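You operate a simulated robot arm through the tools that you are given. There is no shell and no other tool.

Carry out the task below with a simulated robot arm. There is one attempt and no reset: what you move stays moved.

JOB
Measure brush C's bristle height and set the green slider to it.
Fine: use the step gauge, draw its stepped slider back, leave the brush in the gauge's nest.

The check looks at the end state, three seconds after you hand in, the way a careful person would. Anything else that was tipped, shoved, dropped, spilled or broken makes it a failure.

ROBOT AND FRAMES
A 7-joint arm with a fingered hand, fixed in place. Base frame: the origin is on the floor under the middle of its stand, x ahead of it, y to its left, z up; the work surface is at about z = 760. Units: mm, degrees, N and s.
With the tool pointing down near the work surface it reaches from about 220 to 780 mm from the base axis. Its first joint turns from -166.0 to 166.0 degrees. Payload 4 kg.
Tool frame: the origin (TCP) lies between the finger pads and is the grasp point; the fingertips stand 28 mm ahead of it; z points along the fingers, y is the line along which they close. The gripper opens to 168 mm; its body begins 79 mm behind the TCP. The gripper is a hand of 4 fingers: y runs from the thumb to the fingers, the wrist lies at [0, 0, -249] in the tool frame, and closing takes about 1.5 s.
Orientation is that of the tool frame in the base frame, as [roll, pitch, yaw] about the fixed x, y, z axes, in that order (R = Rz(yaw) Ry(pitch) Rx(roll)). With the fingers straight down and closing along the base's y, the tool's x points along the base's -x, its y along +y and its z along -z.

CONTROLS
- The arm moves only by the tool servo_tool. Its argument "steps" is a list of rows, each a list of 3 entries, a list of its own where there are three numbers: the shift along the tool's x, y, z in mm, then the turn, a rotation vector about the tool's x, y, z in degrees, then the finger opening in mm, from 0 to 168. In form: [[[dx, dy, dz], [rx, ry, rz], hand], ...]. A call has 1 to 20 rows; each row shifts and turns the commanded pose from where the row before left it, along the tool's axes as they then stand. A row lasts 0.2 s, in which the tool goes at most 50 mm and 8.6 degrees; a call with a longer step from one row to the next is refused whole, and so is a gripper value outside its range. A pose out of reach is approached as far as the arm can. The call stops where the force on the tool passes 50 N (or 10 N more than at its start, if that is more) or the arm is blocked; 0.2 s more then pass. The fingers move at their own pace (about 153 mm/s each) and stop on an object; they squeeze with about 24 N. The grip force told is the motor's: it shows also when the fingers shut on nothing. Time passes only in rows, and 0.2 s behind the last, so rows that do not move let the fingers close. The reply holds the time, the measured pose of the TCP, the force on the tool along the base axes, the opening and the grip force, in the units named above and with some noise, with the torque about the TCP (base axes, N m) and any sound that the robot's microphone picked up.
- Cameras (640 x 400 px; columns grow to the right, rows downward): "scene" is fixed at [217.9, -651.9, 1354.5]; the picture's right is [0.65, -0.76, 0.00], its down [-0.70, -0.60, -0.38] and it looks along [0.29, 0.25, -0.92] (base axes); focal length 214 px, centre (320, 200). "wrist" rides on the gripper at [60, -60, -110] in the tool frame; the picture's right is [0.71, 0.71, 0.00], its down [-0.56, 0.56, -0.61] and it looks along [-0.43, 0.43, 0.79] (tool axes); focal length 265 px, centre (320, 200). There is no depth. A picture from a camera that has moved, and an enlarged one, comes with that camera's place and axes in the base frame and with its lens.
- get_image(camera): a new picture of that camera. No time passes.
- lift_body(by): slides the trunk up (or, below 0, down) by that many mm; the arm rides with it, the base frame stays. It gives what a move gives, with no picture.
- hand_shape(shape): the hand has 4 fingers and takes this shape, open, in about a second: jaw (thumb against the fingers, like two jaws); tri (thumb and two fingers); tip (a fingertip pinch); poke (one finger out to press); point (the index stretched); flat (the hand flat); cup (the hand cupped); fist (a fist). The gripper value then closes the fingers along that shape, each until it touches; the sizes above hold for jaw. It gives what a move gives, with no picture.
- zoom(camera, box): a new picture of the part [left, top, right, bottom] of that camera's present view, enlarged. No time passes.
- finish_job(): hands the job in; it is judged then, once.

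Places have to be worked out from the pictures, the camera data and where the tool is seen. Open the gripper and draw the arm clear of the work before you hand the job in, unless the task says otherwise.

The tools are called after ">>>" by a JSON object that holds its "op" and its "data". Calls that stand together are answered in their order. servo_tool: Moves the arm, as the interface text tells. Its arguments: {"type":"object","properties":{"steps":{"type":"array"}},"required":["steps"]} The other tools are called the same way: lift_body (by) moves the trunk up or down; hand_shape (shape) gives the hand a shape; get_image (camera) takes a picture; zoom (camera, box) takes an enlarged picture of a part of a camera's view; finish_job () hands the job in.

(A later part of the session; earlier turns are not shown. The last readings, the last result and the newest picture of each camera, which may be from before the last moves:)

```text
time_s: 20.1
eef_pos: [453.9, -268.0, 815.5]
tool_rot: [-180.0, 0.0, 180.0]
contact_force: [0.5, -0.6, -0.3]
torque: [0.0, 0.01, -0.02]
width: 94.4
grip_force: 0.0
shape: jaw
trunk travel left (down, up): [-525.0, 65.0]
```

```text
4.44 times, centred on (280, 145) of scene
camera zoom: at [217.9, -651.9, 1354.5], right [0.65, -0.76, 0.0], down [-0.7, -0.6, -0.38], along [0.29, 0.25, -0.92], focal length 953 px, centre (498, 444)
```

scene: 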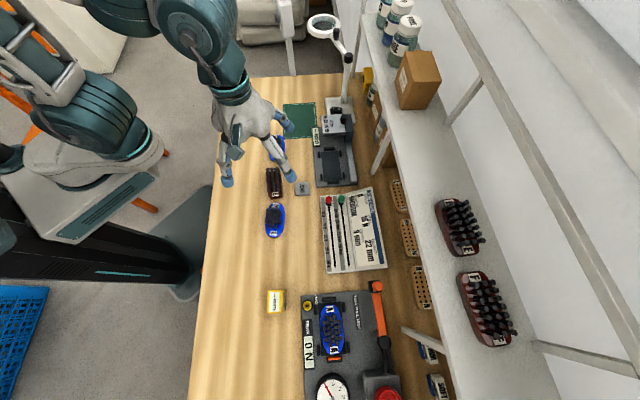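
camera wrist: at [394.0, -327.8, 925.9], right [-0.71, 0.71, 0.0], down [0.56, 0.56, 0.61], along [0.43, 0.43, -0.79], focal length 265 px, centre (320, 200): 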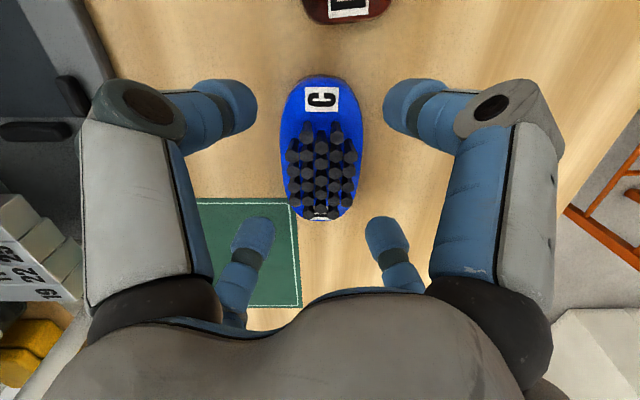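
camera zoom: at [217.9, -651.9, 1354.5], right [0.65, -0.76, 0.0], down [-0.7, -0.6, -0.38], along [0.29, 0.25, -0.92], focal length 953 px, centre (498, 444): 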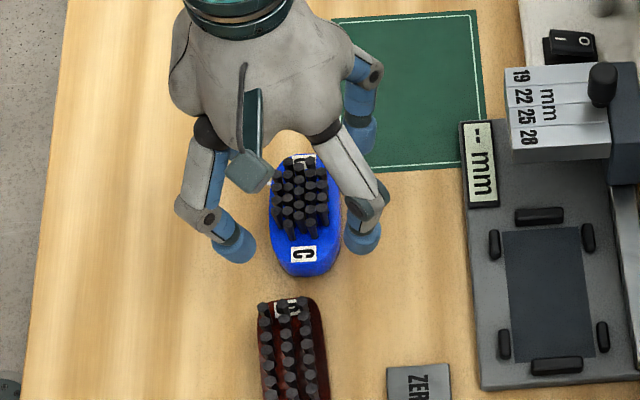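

I'll verify the centring once more before closing.

>>> {"op": "zoom", "data": {"camera": "wrist", "box": [240, 60, 400, 260]}}

>>> {"op": "zoom", "data": {"camera": "scene", "box": [265, 120, 325, 170]}}

```text
2.00 times, centred on (320, 160) of wrist
camera zoom: at [394.0, -327.8, 925.9], right [-0.71, 0.71, 0.0], down [0.56, 0.56, 0.61], along [0.43, 0.43, -0.79], focal length 531 px, centre (320, 280)
```

zoom: 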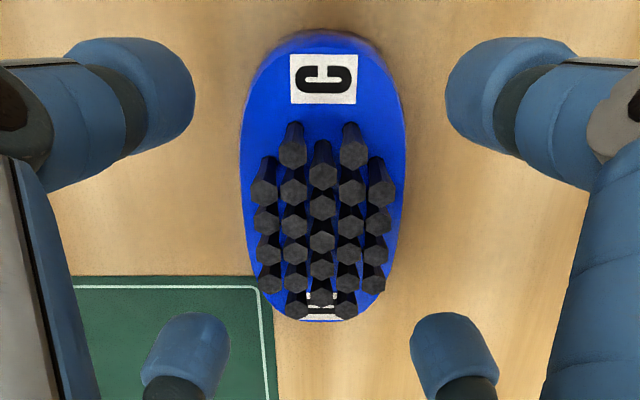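

```text
8.00 times, centred on (295, 145) of scene
camera zoom: at [217.9, -651.9, 1354.5], right [0.65, -0.76, 0.0], down [-0.7, -0.6, -0.38], along [0.29, 0.25, -0.92], focal length 1716 px, centre (520, 640)
```

zoom: 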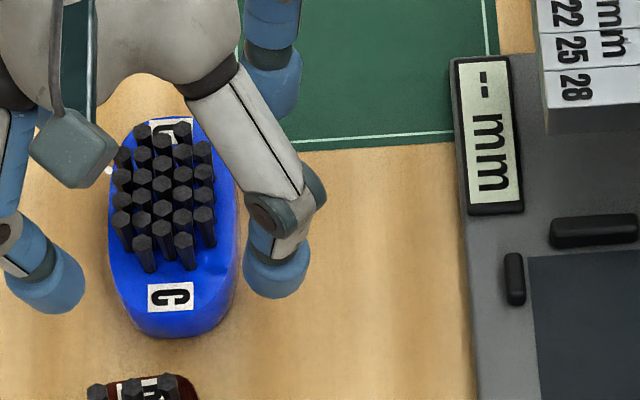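

Centring is within 1 mm and the bristle tops are at about z 796. I'll lower to TCP z ≈ 808.4 and close gently on the tuft block, just above the body's top.

>>> {"op": "servo_tool", "data": {"steps": [[[0, 0, 4], [0, 0, 0], 94], [[0, 0, 3.5], [0, 0, 0], 88], [[0, 0, 0], [0, 0, 0], 80], [[0, 0, 0], [0, 0, 0], 74], [[0, 0, 0], [0, 0, 0], 68], [[0, 0, 0], [0, 0, 0], 63], [[0, 0, 0], [0, 0, 0], 63]]}}

>>> {"op": "get_image", "data": {"camera": "wrist"}}

>>> {"op": "zoom", "data": {"camera": "scene", "box": [255, 115, 315, 175]}}

```text
time_s: 21.7
eef_pos: [454.1, -268.8, 807.6]
tool_rot: [-179.9, 0.0, -179.9]
contact_force: [0.3, -0.2, 0.4]
torque: [0.02, -0.03, -0.01]
width: 64.4
grip_force: 0.0
shape: jaw
trunk travel left (down, up): [-525.0, 65.0]
```

```text
taken
camera wrist: at [394.5, -328.1, 918.6], right [-0.71, 0.71, 0.0], down [0.56, 0.56, 0.61], along [0.43, 0.43, -0.79], focal length 265 px, centre (320, 200)
```

wrist: 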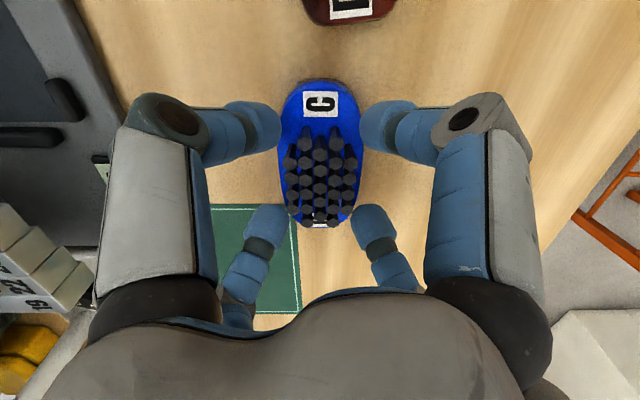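

```text
6.67 times, centred on (285, 145) of scene
camera zoom: at [217.9, -651.9, 1354.5], right [0.65, -0.76, 0.0], down [-0.7, -0.6, -0.38], along [0.29, 0.25, -0.92], focal length 1430 px, centre (553, 567)
```

zoom: 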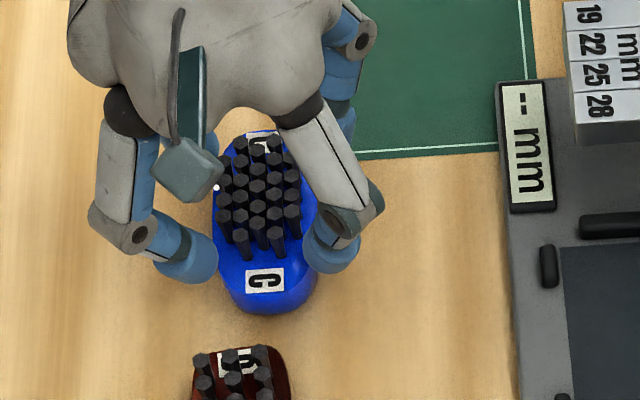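

No contact yet at 64 mm. I'll zoom in and keep closing in small steps.

>>> {"op": "servo_tool", "data": {"steps": [[[0, 0, 0], [0, 0, 0], 60], [[0, 0, 0], [0, 0, 0], 57], [[0, 0, 0], [0, 0, 0], 54], [[0, 0, 0], [0, 0, 0], 54]]}}

>>> {"op": "zoom", "data": {"camera": "wrist", "box": [240, 60, 400, 260]}}

>>> {"op": "zoom", "data": {"camera": "scene", "box": [255, 115, 315, 175]}}

```text
time_s: 22.7
eef_pos: [454.2, -269.5, 808.2]
tool_rot: [179.9, 0.1, 179.9]
contact_force: [-1.0, 0.3, 0.1]
torque: [-0.01, 0.0, -0.01]
width: 57.8
grip_force: 24.1
shape: jaw
trunk travel left (down, up): [-525.0, 65.0]
```

```text
2.00 times, centred on (320, 160) of wrist
camera zoom: at [394.5, -328.1, 918.5], right [-0.71, 0.71, 0.0], down [0.56, 0.56, 0.61], along [0.43, 0.43, -0.79], focal length 531 px, centre (320, 280)
```

zoom: 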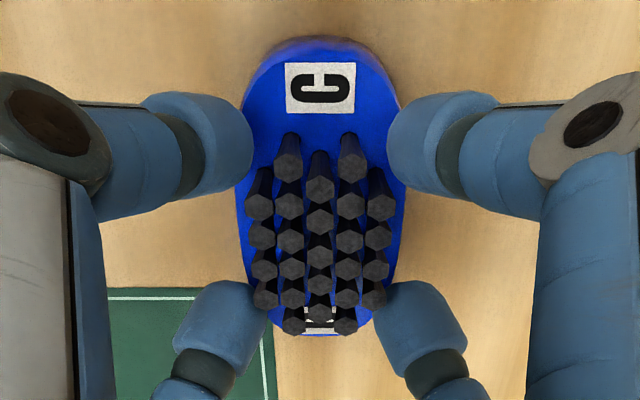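

```text
6.67 times, centred on (285, 145) of scene
camera zoom: at [217.9, -651.9, 1354.5], right [0.65, -0.76, 0.0], down [-0.7, -0.6, -0.38], along [0.29, 0.25, -0.92], focal length 1430 px, centre (553, 567)
```

zoom: 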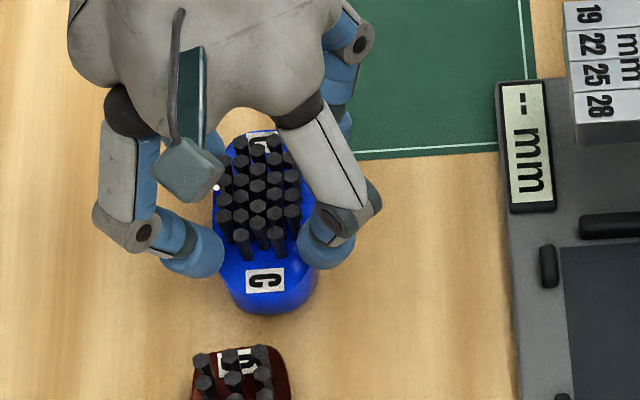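

The fingers report contact at 57.8 mm with 24 N. I'll test with a slow 10 mm lift and see whether the brush comes along.

>>> {"op": "servo_tool", "data": {"steps": [[[0, 0, 0], [0, 0, 0], 45], [[0, 0, 0], [0, 0, 0], 45], [[0, 0, -2], [0, 0, 0], 45], [[0, 0, -2], [0, 0, 0], 45], [[0, 0, -3], [0, 0, 0], 45], [[0, 0, -3], [0, 0, 0], 45], [[0, 0, 0], [0, 0, 0], 45]]}}

>>> {"op": "zoom", "data": {"camera": "wrist", "box": [240, 60, 400, 260]}}

>>> {"op": "zoom", "data": {"camera": "scene", "box": [255, 115, 315, 175]}}

```text
time_s: 24.3
eef_pos: [455.2, -269.8, 819.8]
tool_rot: [180.0, 0.0, -179.9]
contact_force: [-0.2, -0.6, -1.0]
torque: [-0.01, 0.0, 0.0]
width: 57.8
grip_force: 24.0
shape: jaw
trunk travel left (down, up): [-525.0, 65.0]
```

```text
2.00 times, centred on (320, 160) of wrist
camera zoom: at [394.5, -328.0, 929.2], right [-0.71, 0.71, 0.0], down [0.56, 0.56, 0.61], along [0.43, 0.43, -0.79], focal length 531 px, centre (320, 280)
```

zoom: 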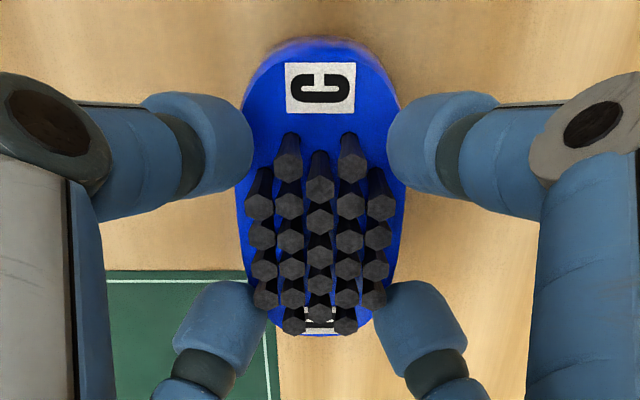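

```text
6.67 times, centred on (285, 145) of scene
camera zoom: at [217.9, -651.9, 1354.5], right [0.65, -0.76, 0.0], down [-0.7, -0.6, -0.38], along [0.29, 0.25, -0.92], focal length 1430 px, centre (553, 567)
```

zoom: 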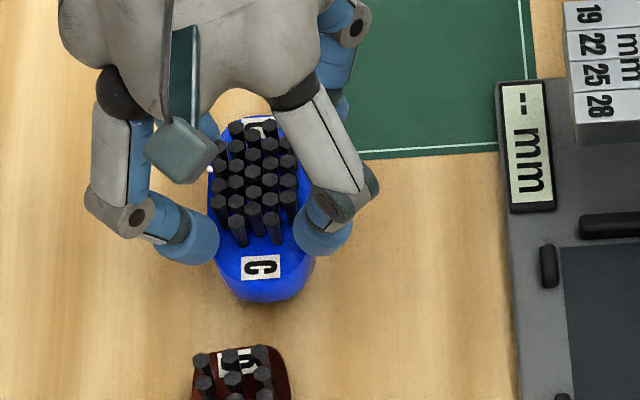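

The brush is firmly held and rides with the hand, its bottom about 48 mm below the TCP. I'll lift to z ≈ 905 and carry it over toward the nest.

>>> {"op": "servo_tool", "data": {"steps": [[[0, 0, -20], [0, 0, 0], 45], [[0, 0, -25], [0, 0, 0], 45], [[0, 0, -25], [0, 0, 0], 45], [[0, 0, -15], [0, 0, 0], 45], [[-5, -15, 0], [0, 0, 0], 45], [[-10, -30, 0], [0, 0, 0], 45], [[-10, -30, 0], [0, 0, 0], 45], [[-10, -30, 0], [0, 0, 0], 45], [[-10, -30, 0], [0, 0, 0], 45], [[-9, -30, 0], [0, 0, 0], 45], [[-5.2, -15.5, 0], [0, 0, 0], 45], [[0, 0, 0], [0, 0, 0], 45], [[0, 0, 0], [0, 0, 0], 45]]}}

>>> {"op": "get_image", "data": {"camera": "wrist"}}

>>> {"op": "get_image", "data": {"camera": "scene"}}

```text
time_s: 27.1
eef_pos: [513.4, -448.6, 903.8]
tool_rot: [180.0, 0.0, 180.0]
contact_force: [0.2, 0.5, -0.2]
torque: [0.01, -0.03, 0.0]
width: 57.3
grip_force: 23.7
shape: jaw
trunk travel left (down, up): [-525.0, 65.0]
```

```text
taken
camera wrist: at [453.1, -508.0, 1014.4], right [-0.71, 0.71, 0.0], down [0.56, 0.56, 0.61], along [0.43, 0.43, -0.79], focal length 265 px, centre (320, 200)
```

wrist: 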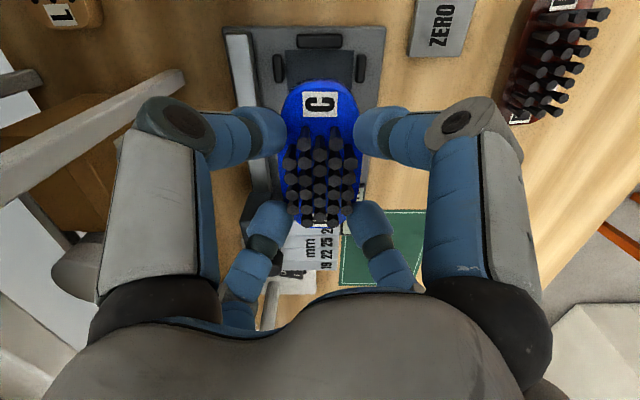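

```text
taken
```

scene: 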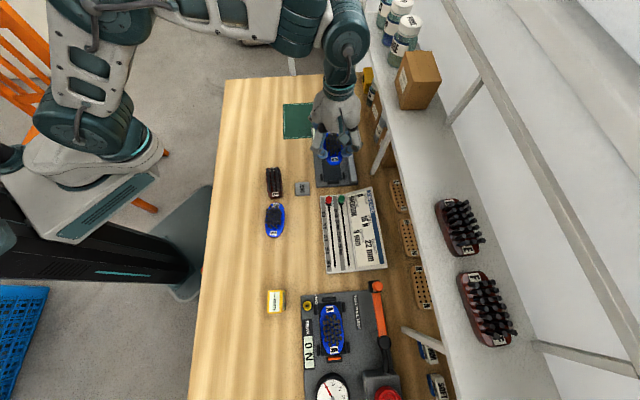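

Brush C is above the gauge. I'll zoom to align it with the nest.

>>> {"op": "zoom", "data": {"camera": "wrist", "box": [220, 20, 400, 240]}}

>>> {"op": "zoom", "data": {"camera": "scene", "box": [300, 110, 370, 195]}}

```text
1.82 times, centred on (310, 130) of wrist
camera zoom: at [453.1, -508.0, 1014.4], right [-0.71, 0.71, 0.0], down [0.56, 0.56, 0.61], along [0.43, 0.43, -0.79], focal length 483 px, centre (338, 327)
```

zoom: 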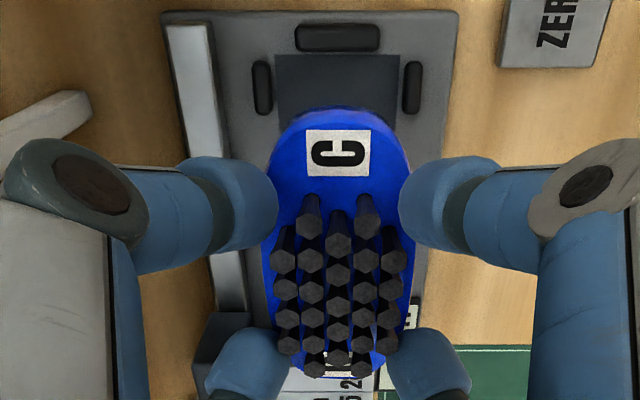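

```text
4.71 times, centred on (335, 152) of scene
camera zoom: at [217.9, -651.9, 1354.5], right [0.65, -0.76, 0.0], down [-0.7, -0.6, -0.38], along [0.29, 0.25, -0.92], focal length 1009 px, centre (249, 424)
```

zoom: 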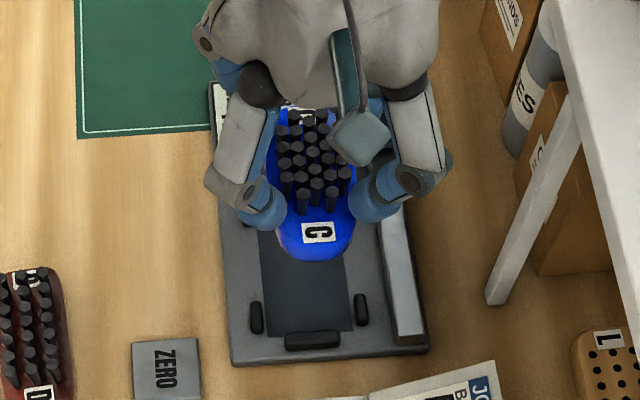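

The nest pad centre works out about 3.4 mm further along than the TCP. I'll correct that and descend to hold the brush just above the posts.

>>> {"op": "servo_tool", "data": {"steps": [[[-2.7, 2.1, 10], [0, 0, 0], 45], [[0, 0, 20], [0, 0, 0], 45], [[0, 0, 20], [0, 0, 0], 45], [[0, 0, 16], [0, 0, 0], 45], [[0, 0, 0], [0, 0, 0], 45], [[0, 0, 0], [0, 0, 0], 45]]}}

>>> {"op": "zoom", "data": {"camera": "wrist", "box": [220, 20, 400, 240]}}

>>> {"op": "zoom", "data": {"camera": "scene", "box": [300, 110, 370, 195]}}

```text
time_s: 28.5
eef_pos: [515.8, -447.9, 838.3]
tool_rot: [-179.9, 0.0, 179.9]
contact_force: [0.5, -0.5, -0.5]
torque: [-0.03, 0.0, 0.01]
width: 57.4
grip_force: 24.0
shape: jaw
trunk travel left (down, up): [-525.0, 65.0]
```

```text
1.82 times, centred on (310, 130) of wrist
camera zoom: at [456.1, -507.2, 948.5], right [-0.71, 0.71, 0.0], down [0.56, 0.56, 0.61], along [0.43, 0.43, -0.79], focal length 483 px, centre (338, 327)
```

zoom: 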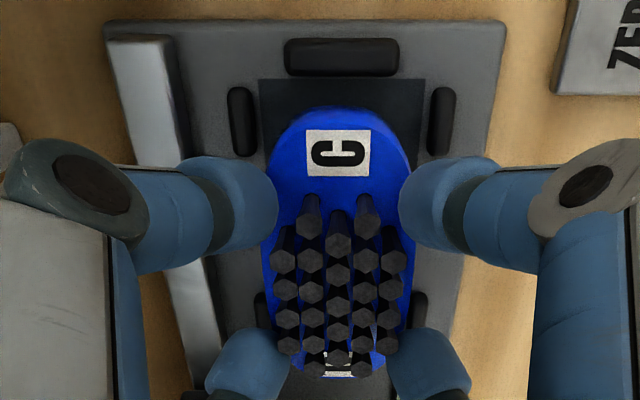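

```text
4.71 times, centred on (335, 152) of scene
camera zoom: at [217.9, -651.9, 1354.5], right [0.65, -0.76, 0.0], down [-0.7, -0.6, -0.38], along [0.29, 0.25, -0.92], focal length 1009 px, centre (249, 424)
```

zoom: 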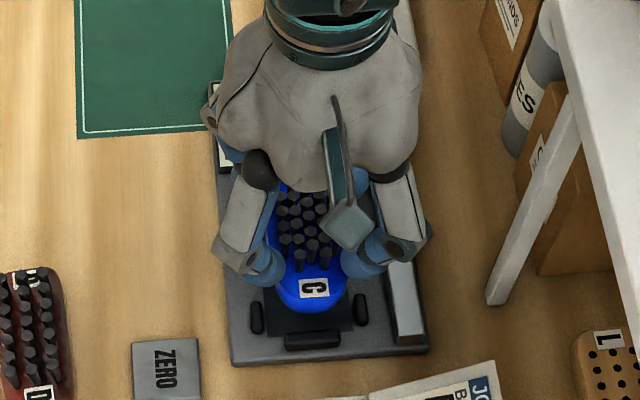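

Nearly aligned (about 1 mm to shift). Before lowering further I want to check the clearance between the far fingers and the stepped block.

>>> {"op": "get_image", "data": {"camera": "wrist"}}

>>> {"op": "zoom", "data": {"camera": "wrist", "box": [210, 190, 400, 310]}}

>>> {"op": "zoom", "data": {"camera": "scene", "box": [325, 90, 375, 150]}}

```text
taken
camera wrist: at [456.1, -507.2, 948.5], right [-0.71, 0.71, 0.0], down [0.56, 0.56, 0.61], along [0.43, 0.43, -0.79], focal length 265 px, centre (320, 200)
```

wrist: 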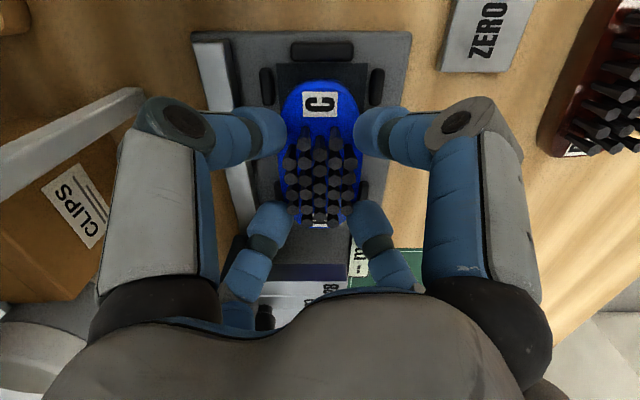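

```text
3.33 times, centred on (305, 250) of wrist
camera zoom: at [456.1, -507.2, 948.5], right [-0.71, 0.71, 0.0], down [0.56, 0.56, 0.61], along [0.43, 0.43, -0.79], focal length 885 px, centre (370, 33)
```

zoom: 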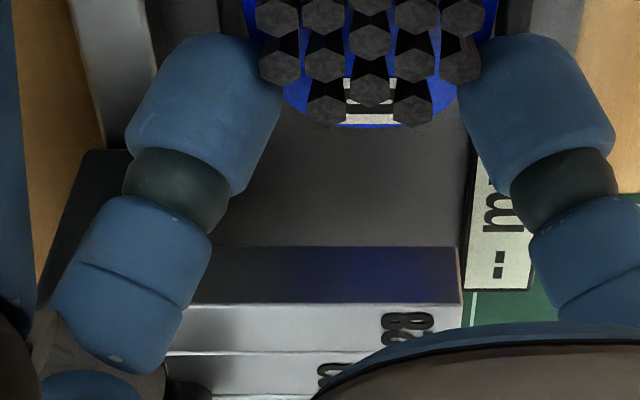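

```text
6.67 times, centred on (350, 120) of scene
camera zoom: at [217.9, -651.9, 1354.5], right [0.65, -0.76, 0.0], down [-0.7, -0.6, -0.38], along [0.29, 0.25, -0.92], focal length 1430 px, centre (120, 733)
```

zoom: 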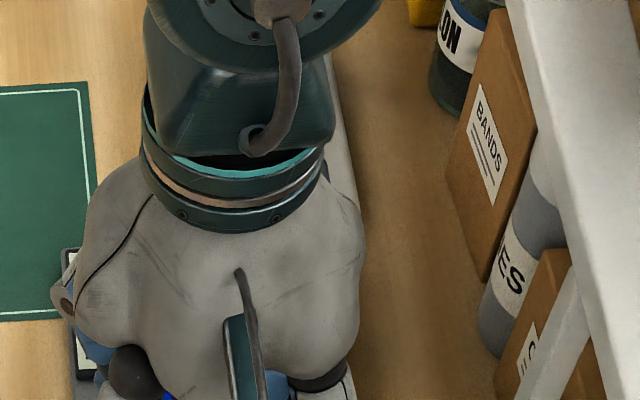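

Triangulating gives the block's front face about 72 mm ahead of the nest centre (z 821–837). The far knuckles come close to that, so I'll seat the brush about 2–3 mm toward the near end, where the nest still has room, and lower in small steps.

>>> {"op": "servo_tool", "data": {"steps": [[[1.9, -0.5, 0], [0, 0, 0], 45], [[0, 0, 4], [0, 0, 0], 45], [[0, 0, 4], [0, 0, 0], 45], [[0, 0, 3], [0, 0, 0], 45], [[0, 0, 0], [0, 0, 0], 45]]}}

>>> {"op": "zoom", "data": {"camera": "wrist", "box": [220, 20, 400, 240]}}

>>> {"op": "zoom", "data": {"camera": "scene", "box": [300, 110, 370, 195]}}

```text
time_s: 29.7
eef_pos: [513.4, -448.4, 826.5]
tool_rot: [180.0, 0.0, 180.0]
contact_force: [-0.2, 0.4, -0.3]
torque: [-0.01, 0.07, 0.03]
width: 57.4
grip_force: 23.2
shape: jaw
trunk travel left (down, up): [-525.0, 65.0]
```

```text
1.82 times, centred on (310, 130) of wrist
camera zoom: at [454.3, -507.8, 937.1], right [-0.71, 0.71, 0.0], down [0.56, 0.56, 0.61], along [0.43, 0.43, -0.79], focal length 483 px, centre (338, 327)
```

zoom: 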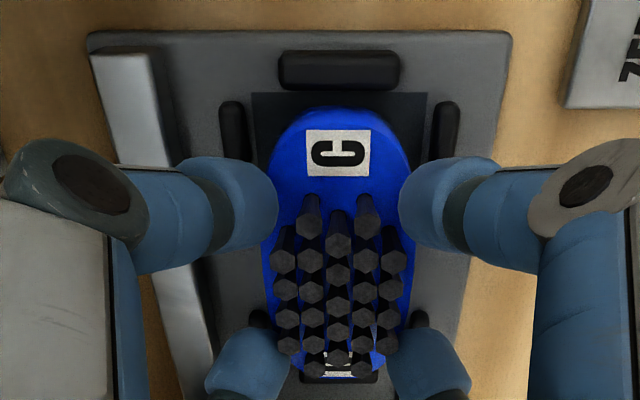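

```text
4.71 times, centred on (335, 152) of scene
camera zoom: at [217.9, -651.9, 1354.5], right [0.65, -0.76, 0.0], down [-0.7, -0.6, -0.38], along [0.29, 0.25, -0.92], focal length 1009 px, centre (249, 424)
```

zoom: 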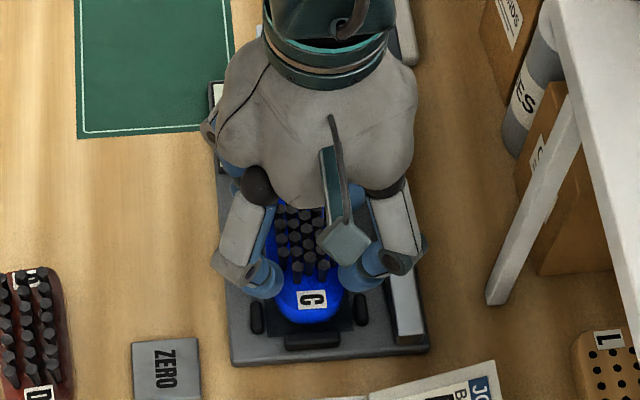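

Aligned laterally within half a millimetre, with the brush just entering between the posts. I'll lower it in small steps and watch the force.

>>> {"op": "servo_tool", "data": {"steps": [[[0, 0, 2], [0, 0, 0], 45], [[0, 0, 2], [0, 0, 0], 45], [[0, 0, 1.5], [0, 0, 0], 45], [[0, 0, 0], [0, 0, 0], 45]]}}

>>> {"op": "servo_tool", "data": {"steps": [[[0, 0, 1], [0, 0, 0], 45], [[0, 0, 0], [0, 0, 0], 45]]}}

>>> {"op": "servo_tool", "data": {"steps": [[[0, 0, 1], [0, 0, 0], 45], [[0, 0, 0], [0, 0, 0], 45]]}}

```text
time_s: 30.7
eef_pos: [513.5, -449.0, 821.7]
tool_rot: [-179.9, 0.0, -179.9]
contact_force: [-0.1, -1.3, -0.2]
torque: [-0.01, -0.03, 0.01]
width: 57.5
grip_force: 24.0
shape: jaw
trunk travel left (down, up): [-525.0, 65.0]
```

```text
time_s: 31.3
eef_pos: [515.0, -447.6, 820.2]
tool_rot: [-180.0, 0.1, 179.9]
contact_force: [0.4, 0.3, -0.5]
torque: [0.03, 0.0, 0.0]
width: 57.4
grip_force: 24.4
shape: jaw
trunk travel left (down, up): [-525.0, 65.0]
```

```text
time_s: 31.9
eef_pos: [514.5, -447.7, 819.4]
tool_rot: [179.9, 0.0, 180.0]
contact_force: [-0.7, -0.5, -0.9]
torque: [-0.01, 0.02, -0.02]
width: 57.2
grip_force: 24.4
shape: jaw
trunk travel left (down, up): [-525.0, 65.0]
```

Still no contact force at TCP z ≈ 819.5. I'll continue a millimetre at a time.

>>> {"op": "servo_tool", "data": {"steps": [[[0, 0, 1], [0, 0, 0], 45], [[0, 0, 0], [0, 0, 0], 45]]}}

>>> {"op": "servo_tool", "data": {"steps": [[[0, 0, 1], [0, 0, 0], 45], [[0, 0, 0], [0, 0, 0], 45]]}}

>>> {"op": "zoom", "data": {"camera": "wrist", "box": [220, 20, 400, 240]}}

```text
time_s: 32.5
eef_pos: [514.3, -448.3, 817.6]
tool_rot: [-180.0, 0.0, 179.9]
contact_force: [0.3, -0.5, -0.1]
torque: [0.0, -0.01, 0.0]
width: 57.7
grip_force: 23.9
shape: jaw
trunk travel left (down, up): [-525.0, 65.0]
```

```text
time_s: 33.1
eef_pos: [514.1, -447.8, 817.6]
tool_rot: [-179.8, 0.1, 179.9]
contact_force: [-0.2, -1.2, 1.1]
torque: [-0.04, -0.02, 0.01]
width: 57.4
grip_force: 24.4
shape: jaw
trunk travel left (down, up): [-525.0, 65.0]
```

```text
1.82 times, centred on (310, 130) of wrist
camera zoom: at [454.4, -507.3, 928.2], right [-0.71, 0.71, 0.0], down [0.56, 0.56, 0.61], along [0.43, 0.43, -0.79], focal length 483 px, centre (338, 327)
```

zoom: 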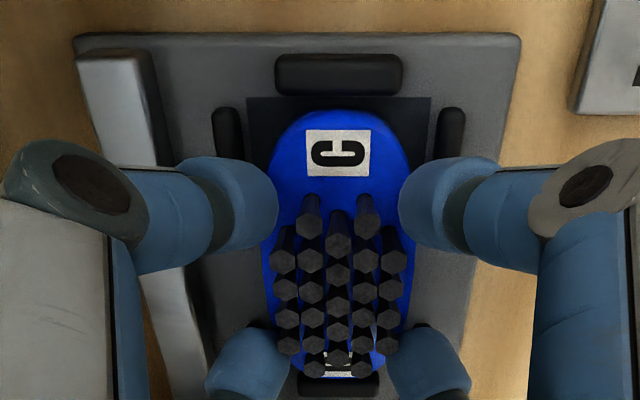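

The arm stands about 0.6 mm above its command, a hint of first contact. One more millimetre to confirm.

>>> {"op": "servo_tool", "data": {"steps": [[[0, 0, 1], [0, 0, 0], 45], [[0, 0, 0], [0, 0, 0], 45]]}}

>>> {"op": "zoom", "data": {"camera": "wrist", "box": [270, 20, 370, 120]}}

```text
time_s: 33.7
eef_pos: [513.2, -448.9, 817.3]
tool_rot: [-179.9, 0.1, -180.0]
contact_force: [0.3, -0.7, 8.4]
torque: [0.02, 0.01, -0.04]
width: 57.6
grip_force: 23.9
shape: jaw
trunk travel left (down, up): [-525.0, 65.0]
```

```text
4.00 times, centred on (320, 70) of wrist
camera zoom: at [454.2, -507.2, 927.9], right [-0.71, 0.71, 0.0], down [0.56, 0.56, 0.61], along [0.44, 0.43, -0.79], focal length 1062 px, centre (320, 720)
```

zoom: 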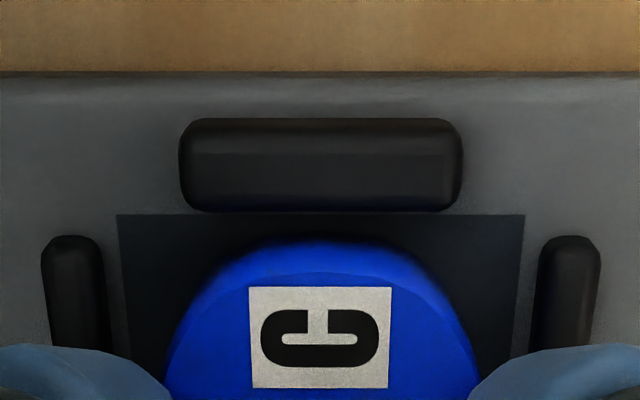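

The brush is seated: 8 N upward force, lying between the posts. I'll relax the press slightly and open just enough to free it.

>>> {"op": "servo_tool", "data": {"steps": [[[0, 0, -0.9], [0, 0, 0], 45], [[0, 0, 0], [0, 0, 0], 45], [[0, 0, 0], [0, 0, 0], 58], [[0, 0, 0], [0, 0, 0], 62], [[0, 0, 0], [0, 0, 0], 66], [[0, 0, 0], [0, 0, 0], 66]]}}

>>> {"op": "get_image", "data": {"camera": "wrist"}}

>>> {"op": "zoom", "data": {"camera": "wrist", "box": [220, 20, 400, 240]}}

```text
time_s: 35.1
eef_pos: [513.5, -447.4, 816.2]
tool_rot: [179.9, -0.2, 179.9]
contact_force: [-0.6, -0.5, -0.5]
torque: [0.0, -0.01, 0.0]
width: 65.9
grip_force: 0.0
shape: jaw
trunk travel left (down, up): [-525.0, 65.0]
```

```text
taken
camera wrist: at [454.2, -507.2, 927.4], right [-0.71, 0.71, 0.0], down [0.56, 0.56, 0.61], along [0.43, 0.43, -0.79], focal length 265 px, centre (320, 200)
```

wrist: 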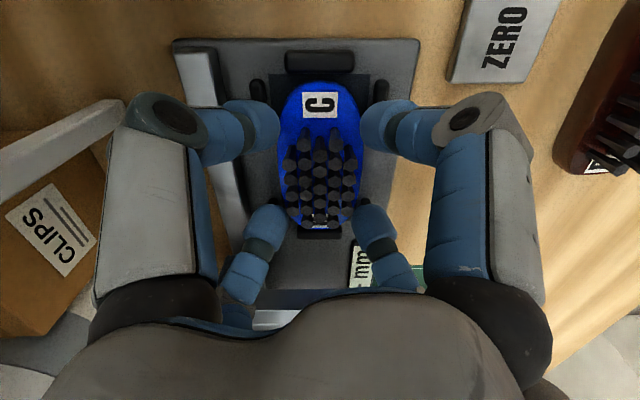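

```text
1.82 times, centred on (310, 130) of wrist
camera zoom: at [454.2, -507.2, 927.4], right [-0.71, 0.71, 0.0], down [0.56, 0.56, 0.61], along [0.43, 0.43, -0.79], focal length 483 px, centre (338, 327)
```

zoom: 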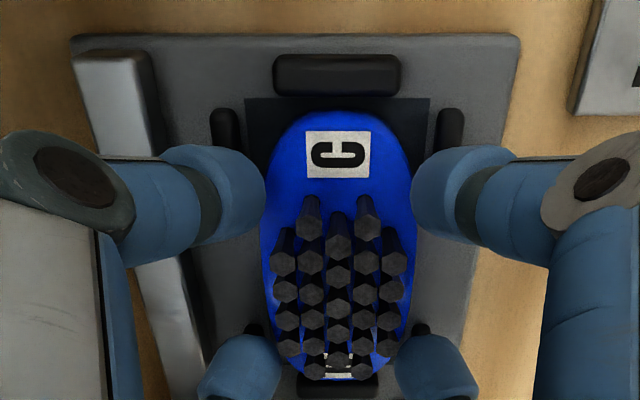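

The brush is released in the nest with no residual force. I'll lift straight up, slowly at first.

>>> {"op": "servo_tool", "data": {"steps": [[[0, 0, -4], [0, 0, 0], 67], [[0, 0, -6], [0, 0, 0], 67], [[0, 0, -12], [0, 0, 0], 67], [[0, 0, -25], [0, 0, 0], 67], [[0, 0, -35], [0, 0, 0], 67], [[0, 0, -35], [0, 0, 0], 67], [[0, 0, -35], [0, 0, 0], 67], [[0, 0, 0], [0, 0, 0], 67]]}}

>>> {"op": "get_image", "data": {"camera": "wrist"}}

>>> {"op": "zoom", "data": {"camera": "scene", "box": [300, 110, 370, 195]}}

```text
time_s: 36.9
eef_pos: [513.3, -445.9, 971.0]
tool_rot: [180.0, 0.0, 179.9]
contact_force: [-0.8, 0.3, -0.5]
torque: [-0.02, -0.01, 0.0]
width: 66.7
grip_force: 0.1
shape: jaw
trunk travel left (down, up): [-525.0, 65.0]
```

```text
taken
camera wrist: at [453.4, -505.8, 1081.4], right [-0.71, 0.71, 0.0], down [0.56, 0.56, 0.61], along [0.43, 0.43, -0.79], focal length 265 px, centre (320, 200)
```

wrist: 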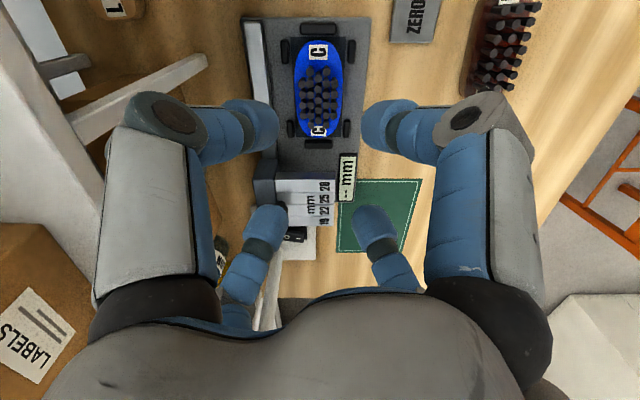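

```text
4.71 times, centred on (335, 152) of scene
camera zoom: at [217.9, -651.9, 1354.5], right [0.65, -0.76, 0.0], down [-0.7, -0.6, -0.38], along [0.29, 0.25, -0.92], focal length 1009 px, centre (249, 424)
```

zoom: 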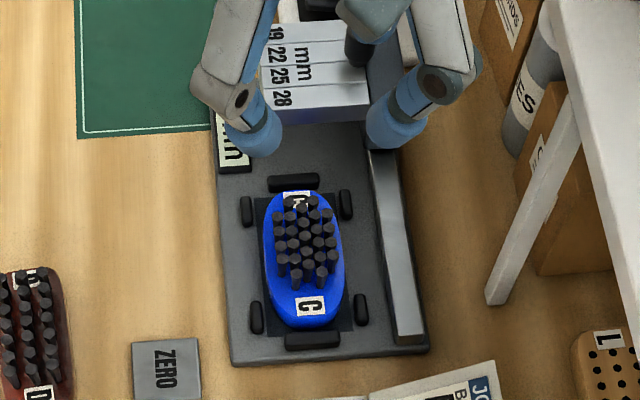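

Brush C sits cleanly in the nest. The slider's knob is at about (620, -403), top z ≈ 867. I'll bunch the fingers closed as a compact pusher, and look at the bunch before moving behind the knob.

>>> {"op": "servo_tool", "data": {"steps": [[[0, 0, 0], [0, 0, 0], 30], [[0, 0, 0], [0, 0, 0], 5], [[0, 0, 0], [0, 0, 0], 5], [[0, 0, 0], [0, 0, 0], 5], [[0, 0, 0], [0, 0, 0], 5]]}}

>>> {"op": "get_image", "data": {"camera": "wrist"}}

>>> {"op": "zoom", "data": {"camera": "scene", "box": [300, 50, 390, 150]}}

```text
time_s: 38.1
eef_pos: [513.0, -446.7, 970.2]
tool_rot: [180.0, 0.0, 180.0]
contact_force: [-0.8, 0.6, 0.1]
torque: [-0.01, -0.01, 0.0]
width: 5.4
grip_force: 0.0
shape: jaw
trunk travel left (down, up): [-525.0, 65.0]
```

```text
taken
camera wrist: at [453.5, -505.9, 1081.1], right [-0.71, 0.71, 0.0], down [0.56, 0.56, 0.61], along [0.43, 0.43, -0.79], focal length 265 px, centre (320, 200)
```

wrist: 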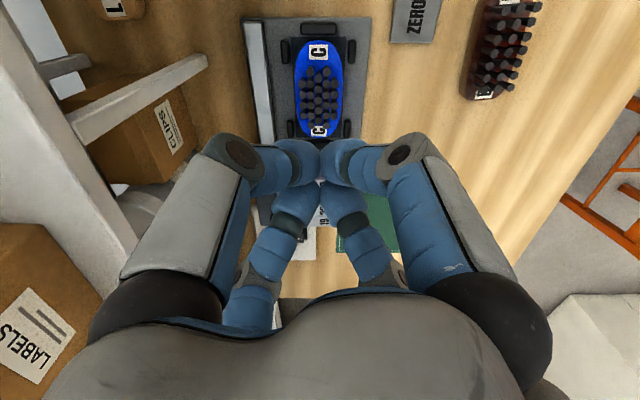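

```text
4.00 times, centred on (345, 100) of scene
camera zoom: at [217.9, -651.9, 1354.5], right [0.65, -0.76, 0.0], down [-0.7, -0.6, -0.38], along [0.29, 0.25, -0.92], focal length 858 px, centre (220, 600)
```

zoom: 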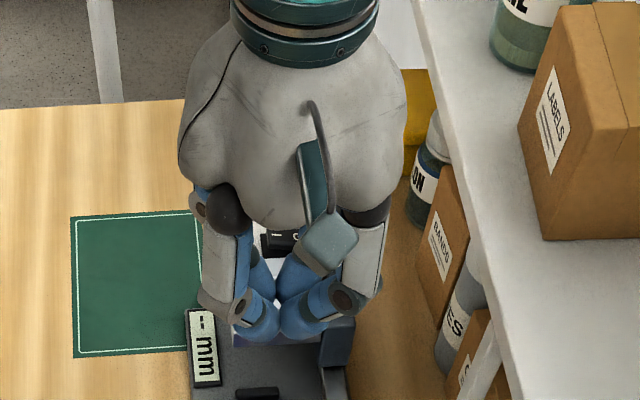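

The bunch is compact. I'll move above and behind the knob, staying clear of the lamp pole and the shelf edge, and then look.

>>> {"op": "servo_tool", "data": {"steps": [[[-35.2, 20.4, 0], [0, 0, 0], 5], [[-35.2, 20.4, 0], [0, 0, 0], 5], [[-35.2, 20.4, 0], [0, 0, 0], 5], [[-35.1, 20.4, 0], [0, 0, 0], 5], [[0, 0, 0], [0, 0, 0], 5], [[0, 0, 0], [0, 0, 0], 5]]}}

>>> {"op": "get_image", "data": {"camera": "wrist"}}

>>> {"op": "get_image", "data": {"camera": "scene"}}

```text
time_s: 39.5
eef_pos: [641.9, -368.7, 968.6]
tool_rot: [-179.9, 0.0, 180.0]
contact_force: [-0.7, 0.0, 0.0]
torque: [-0.01, 0.0, 0.04]
width: 5.2
grip_force: 0.1
shape: jaw
out of reach, approached as far as the arm can: row 4
trunk travel left (down, up): [-525.0, 65.0]
```

```text
taken
camera wrist: at [582.4, -427.7, 1077.7], right [-0.71, 0.71, 0.0], down [0.56, 0.56, 0.61], along [0.43, 0.43, -0.79], focal length 265 px, centre (320, 200)
```

wrist: 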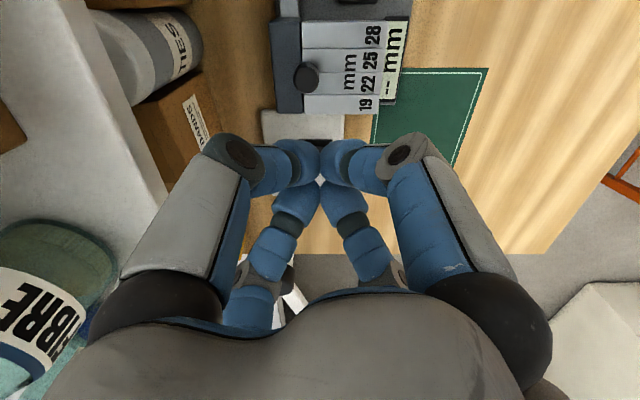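

```text
taken
```

scene: 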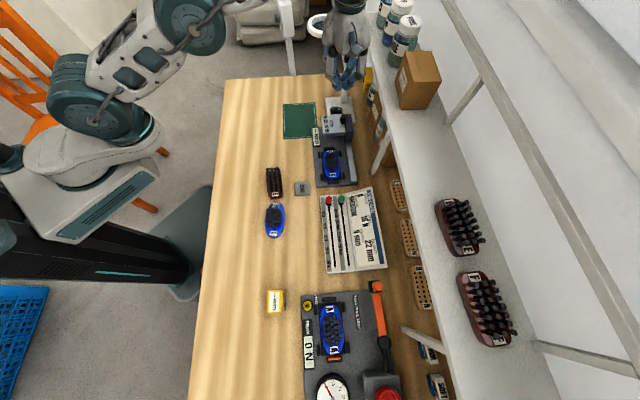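

The reach limit stopped the hand slightly short, but it is close to where I want it. I'll zoom in on the knob and block.

>>> {"op": "zoom", "data": {"camera": "wrist", "box": [255, 0, 415, 150]}}

>>> {"op": "zoom", "data": {"camera": "wrist", "box": [200, 230, 360, 330]}}

>>> {"op": "zoom", "data": {"camera": "scene", "box": [300, 0, 400, 130]}}

```text
2.67 times, centred on (335, 75) of wrist
camera zoom: at [582.4, -427.7, 1077.7], right [-0.71, 0.71, 0.0], down [0.56, 0.56, 0.61], along [0.43, 0.43, -0.79], focal length 708 px, centre (280, 533)
```

zoom: 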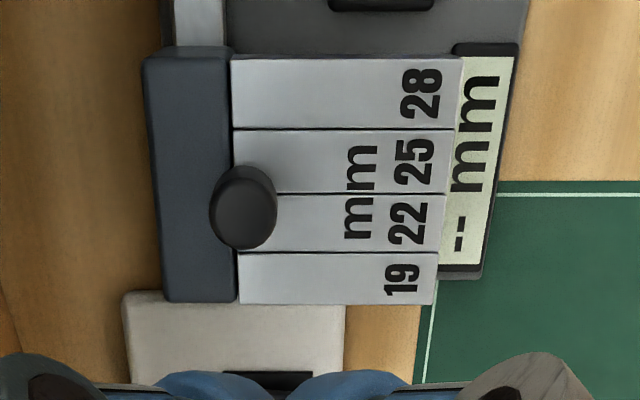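

```text
4.00 times, centred on (280, 280) of wrist
camera zoom: at [582.4, -427.7, 1077.7], right [-0.71, 0.71, 0.0], down [0.56, 0.56, 0.61], along [0.43, 0.43, -0.79], focal length 1062 px, centre (480, -120)
```

zoom: 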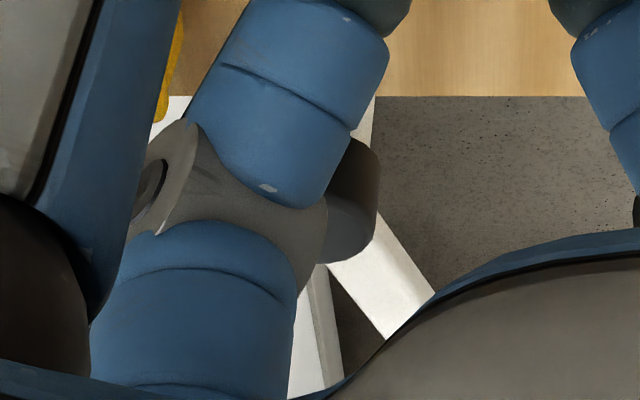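

```text
3.08 times, centred on (350, 65) of scene
camera zoom: at [217.9, -651.9, 1354.5], right [0.65, -0.76, 0.0], down [-0.7, -0.6, -0.38], along [0.29, 0.25, -0.92], focal length 660 px, centre (228, 615)
```

zoom: 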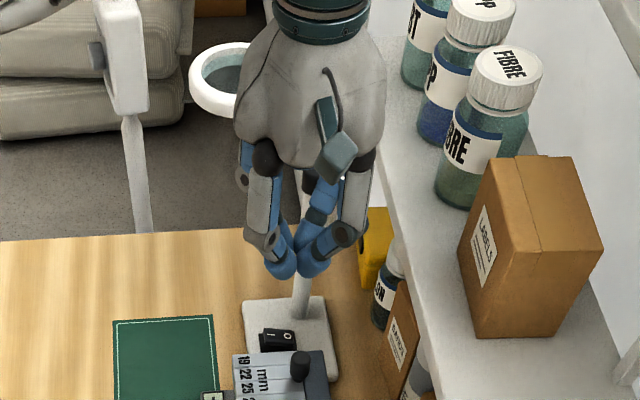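

Knob centre comes out near f≈157, r≈-724 in the gauge frame (about (623, -401)), and the block is 71 mm long. I'll descend partway, still above the knob, where the reach is larger, and then shift back behind it.

>>> {"op": "servo_tool", "data": {"steps": [[[0, 0, 16], [0, 0, 0], 5], [[0, 0, 16], [0, 0, 0], 5], [[0, 0, 16], [0, 0, 0], 5], [[-5, -1.5, 0], [0, 0, 0], 5], [[-5, -1, 0], [0, 0, 0], 5], [[0, 0, 0], [0, 0, 0], 5]]}}

>>> {"op": "zoom", "data": {"camera": "wrist", "box": [235, 20, 405, 200]}}

>>> {"op": "zoom", "data": {"camera": "scene", "box": [300, 20, 400, 140]}}

```text
time_s: 40.9
eef_pos: [651.4, -371.4, 919.8]
tool_rot: [180.0, 0.0, -180.0]
contact_force: [0.7, 0.0, -0.5]
torque: [-0.03, -0.02, 0.01]
width: 5.2
grip_force: 0.0
shape: jaw
trunk travel left (down, up): [-525.0, 65.0]
```

```text
2.22 times, centred on (320, 110) of wrist
camera zoom: at [592.5, -431.0, 1030.4], right [-0.71, 0.71, 0.0], down [0.56, 0.56, 0.61], along [0.43, 0.43, -0.79], focal length 590 px, centre (320, 400)
```

zoom: 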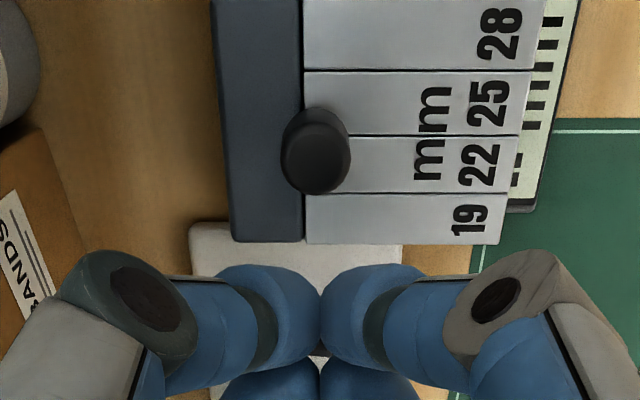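

```text
3.33 times, centred on (350, 80) of scene
camera zoom: at [217.9, -651.9, 1354.5], right [0.65, -0.76, 0.0], down [-0.7, -0.6, -0.38], along [0.29, 0.25, -0.92], focal length 715 px, centre (220, 600)
```

zoom: 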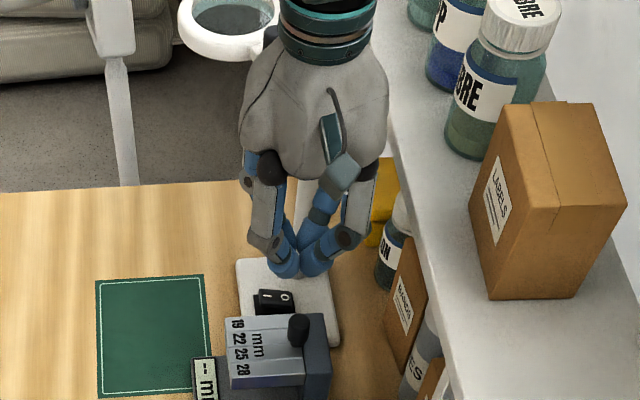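

The knob is centred laterally with the bunch (within 1 mm) and 40 mm ahead of it. I'll lower straight down to TCP z ≈ 872, behind the knob and just above the block top.

>>> {"op": "servo_tool", "data": {"steps": [[[0, 0, 16], [0, 0, 0], 5], [[0, 0, 16], [0, 0, 0], 5], [[0, 0, 10], [0, 0, 0], 5], [[0, 0, 6], [0, 0, 0], 5], [[0, 0, 0], [0, 0, 0], 5]]}}

>>> {"op": "zoom", "data": {"camera": "wrist", "box": [235, 20, 405, 200]}}

>>> {"op": "zoom", "data": {"camera": "scene", "box": [300, 60, 380, 140]}}

```text
time_s: 42.1
eef_pos: [651.4, -370.6, 871.0]
tool_rot: [180.0, 0.0, -180.0]
contact_force: [-0.6, 0.5, 0.2]
torque: [-0.02, 0.0, 0.01]
width: 5.3
grip_force: 0.0
shape: jaw
trunk travel left (down, up): [-525.0, 65.0]
```

```text
2.22 times, centred on (320, 110) of wrist
camera zoom: at [593.0, -430.1, 981.9], right [-0.71, 0.71, 0.0], down [0.56, 0.56, 0.61], along [0.43, 0.43, -0.79], focal length 590 px, centre (320, 400)
```

zoom: 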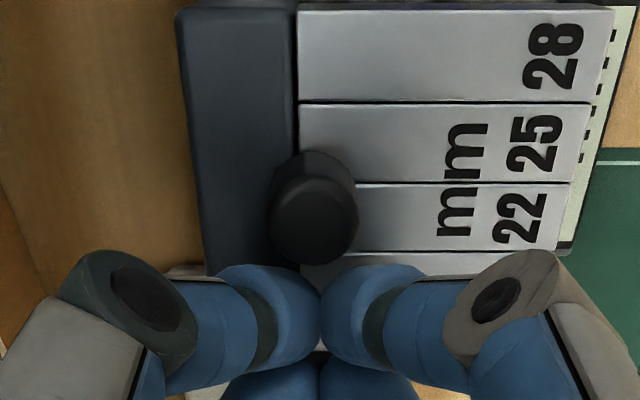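

```text
5.00 times, centred on (340, 100) of scene
camera zoom: at [217.9, -651.9, 1354.5], right [0.65, -0.76, 0.0], down [-0.7, -0.6, -0.38], along [0.29, 0.25, -0.92], focal length 1072 px, centre (220, 700)
```

zoom: 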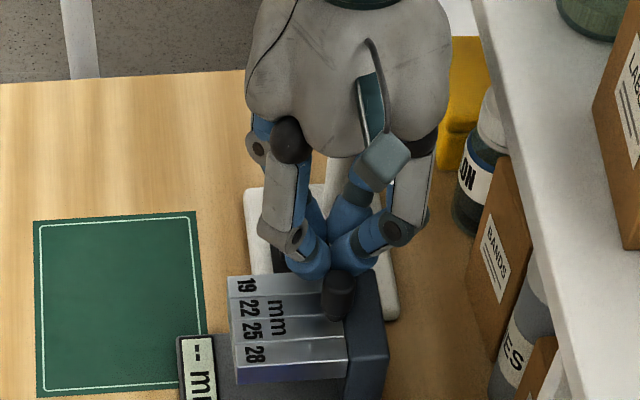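

The bunch is directly behind the knob at the right height. I'll push along the rail toward the brush in small steps and watch for force.

>>> {"op": "servo_tool", "data": {"steps": [[[2.8, -2.8, 0], [0, 0, 0], 5], [[2.8, -2.8, 0], [0, 0, 0], 5], [[2.8, -2.8, 0], [0, 0, 0], 5], [[2.8, -2.8, 0], [0, 0, 0], 5], [[2.8, -2.8, 0], [0, 0, 0], 5], [[0, 0, 0], [0, 0, 0], 5]]}}

>>> {"op": "zoom", "data": {"camera": "wrist", "box": [235, 20, 405, 200]}}

>>> {"op": "zoom", "data": {"camera": "scene", "box": [300, 80, 370, 180]}}

```text
time_s: 43.5
eef_pos: [638.8, -384.6, 871.5]
tool_rot: [-179.9, 0.1, 180.0]
contact_force: [1.5, 0.4, -0.6]
torque: [-0.01, -0.04, -0.01]
width: 5.2
grip_force: 0.1
shape: jaw
trunk travel left (down, up): [-525.0, 65.0]
```

```text
2.22 times, centred on (320, 110) of wrist
camera zoom: at [578.4, -444.5, 982.2], right [-0.71, 0.71, 0.0], down [0.56, 0.56, 0.61], along [0.43, 0.43, -0.79], focal length 590 px, centre (320, 400)
```

zoom: 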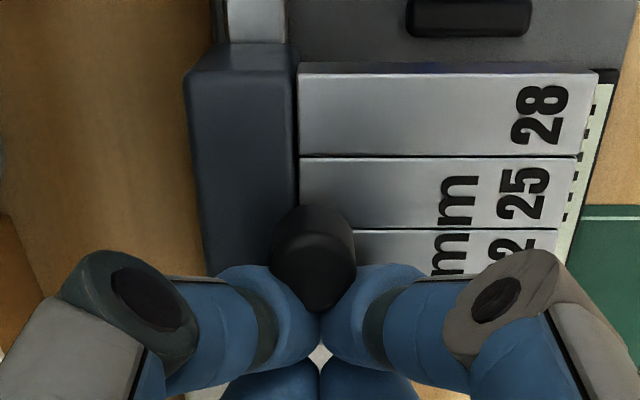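

```text
4.00 times, centred on (335, 130) of scene
camera zoom: at [217.9, -651.9, 1354.5], right [0.65, -0.76, 0.0], down [-0.7, -0.6, -0.38], along [0.29, 0.25, -0.92], focal length 858 px, centre (260, 480)
```

zoom: 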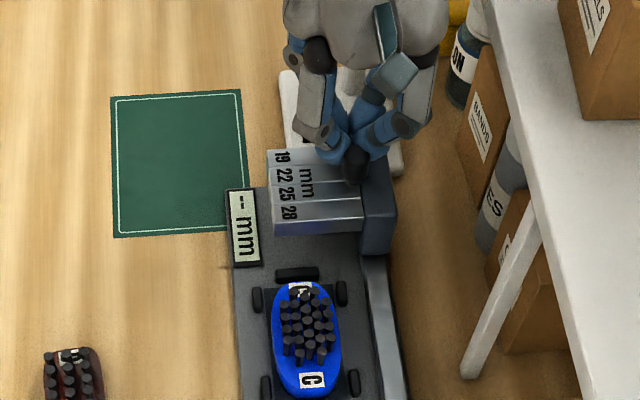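

The block moves freely with about 1.5 N, the knob nested between two fingertips. I'll push on another 32 mm, still short of where any riser could meet the bristles.

>>> {"op": "servo_tool", "data": {"steps": [[[2.83, -2.83, 0], [0, 0, 0], 5], [[2.83, -2.83, 0], [0, 0, 0], 5], [[2.83, -2.83, 0], [0, 0, 0], 5], [[2.83, -2.83, 0], [0, 0, 0], 5], [[2.83, -2.83, 0], [0, 0, 0], 5], [[2.83, -2.83, 0], [0, 0, 0], 5], [[2.83, -2.83, 0], [0, 0, 0], 5], [[2.83, -2.83, 0], [0, 0, 0], 5], [[0, 0, 0], [0, 0, 0], 5]]}}

>>> {"op": "get_image", "data": {"camera": "wrist"}}

>>> {"op": "zoom", "data": {"camera": "scene", "box": [300, 80, 370, 180]}}

```text
time_s: 45.5
eef_pos: [615.5, -408.0, 872.0]
tool_rot: [179.9, 0.0, -180.0]
contact_force: [1.9, 0.4, -0.7]
torque: [0.01, -0.02, 0.04]
width: 5.5
grip_force: 0.1
shape: jaw
trunk travel left (down, up): [-525.0, 65.0]
```

```text
taken
camera wrist: at [555.8, -467.1, 982.2], right [-0.71, 0.71, 0.0], down [0.56, 0.56, 0.61], along [0.43, 0.43, -0.79], focal length 265 px, centre (320, 200)
```

wrist: 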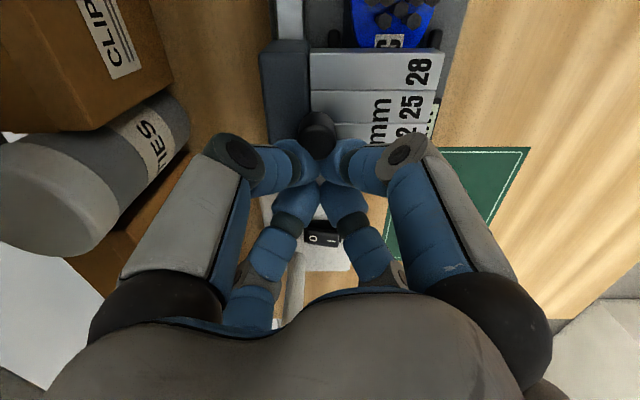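

```text
4.00 times, centred on (335, 130) of scene
camera zoom: at [217.9, -651.9, 1354.5], right [0.65, -0.76, 0.0], down [-0.7, -0.6, -0.38], along [0.29, 0.25, -0.92], focal length 858 px, centre (260, 480)
```

zoom: 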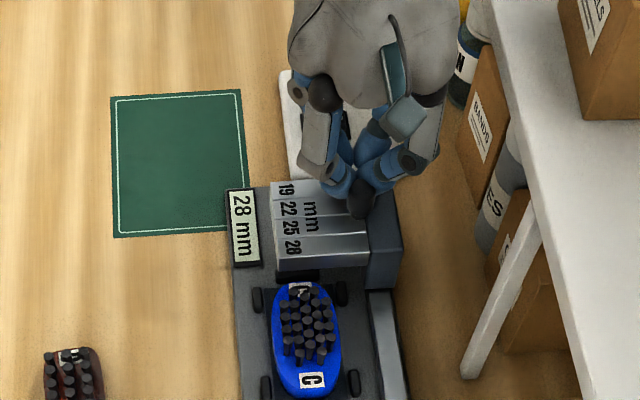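

The display has woken and reads 28 mm, following the step that has reached the brush. I'll keep pushing in smaller groups, watching force and display.

>>> {"op": "servo_tool", "data": {"steps": [[[2.12, -2.12, 0], [0, 0, 0], 5], [[2.12, -2.12, 0], [0, 0, 0], 5], [[2.12, -2.12, 0], [0, 0, 0], 5], [[2.12, -2.12, 0], [0, 0, 0], 5], [[2.12, -2.12, 0], [0, 0, 0], 5], [[0, 0, 0], [0, 0, 0], 5]]}}

>>> {"op": "zoom", "data": {"camera": "scene", "box": [300, 80, 370, 180]}}

```text
time_s: 46.9
eef_pos: [605.3, -419.0, 872.4]
tool_rot: [-180.0, 0.0, -180.0]
contact_force: [1.6, 0.2, 0.0]
torque: [0.01, -0.01, 0.02]
width: 5.2
grip_force: 0.1
shape: jaw
trunk travel left (down, up): [-525.0, 65.0]
```

```text
4.00 times, centred on (335, 130) of scene
camera zoom: at [217.9, -651.9, 1354.5], right [0.65, -0.76, 0.0], down [-0.7, -0.6, -0.38], along [0.29, 0.25, -0.92], focal length 858 px, centre (260, 480)
```

zoom: 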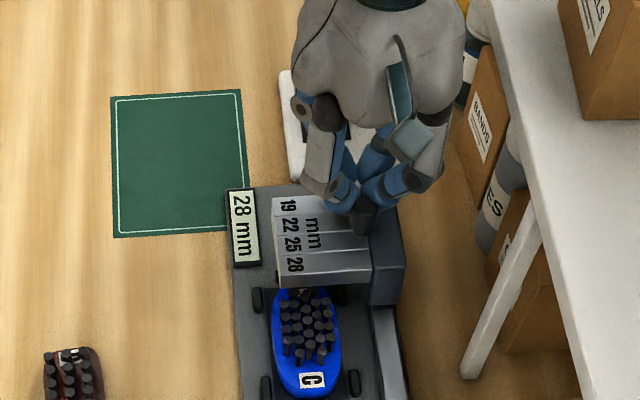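

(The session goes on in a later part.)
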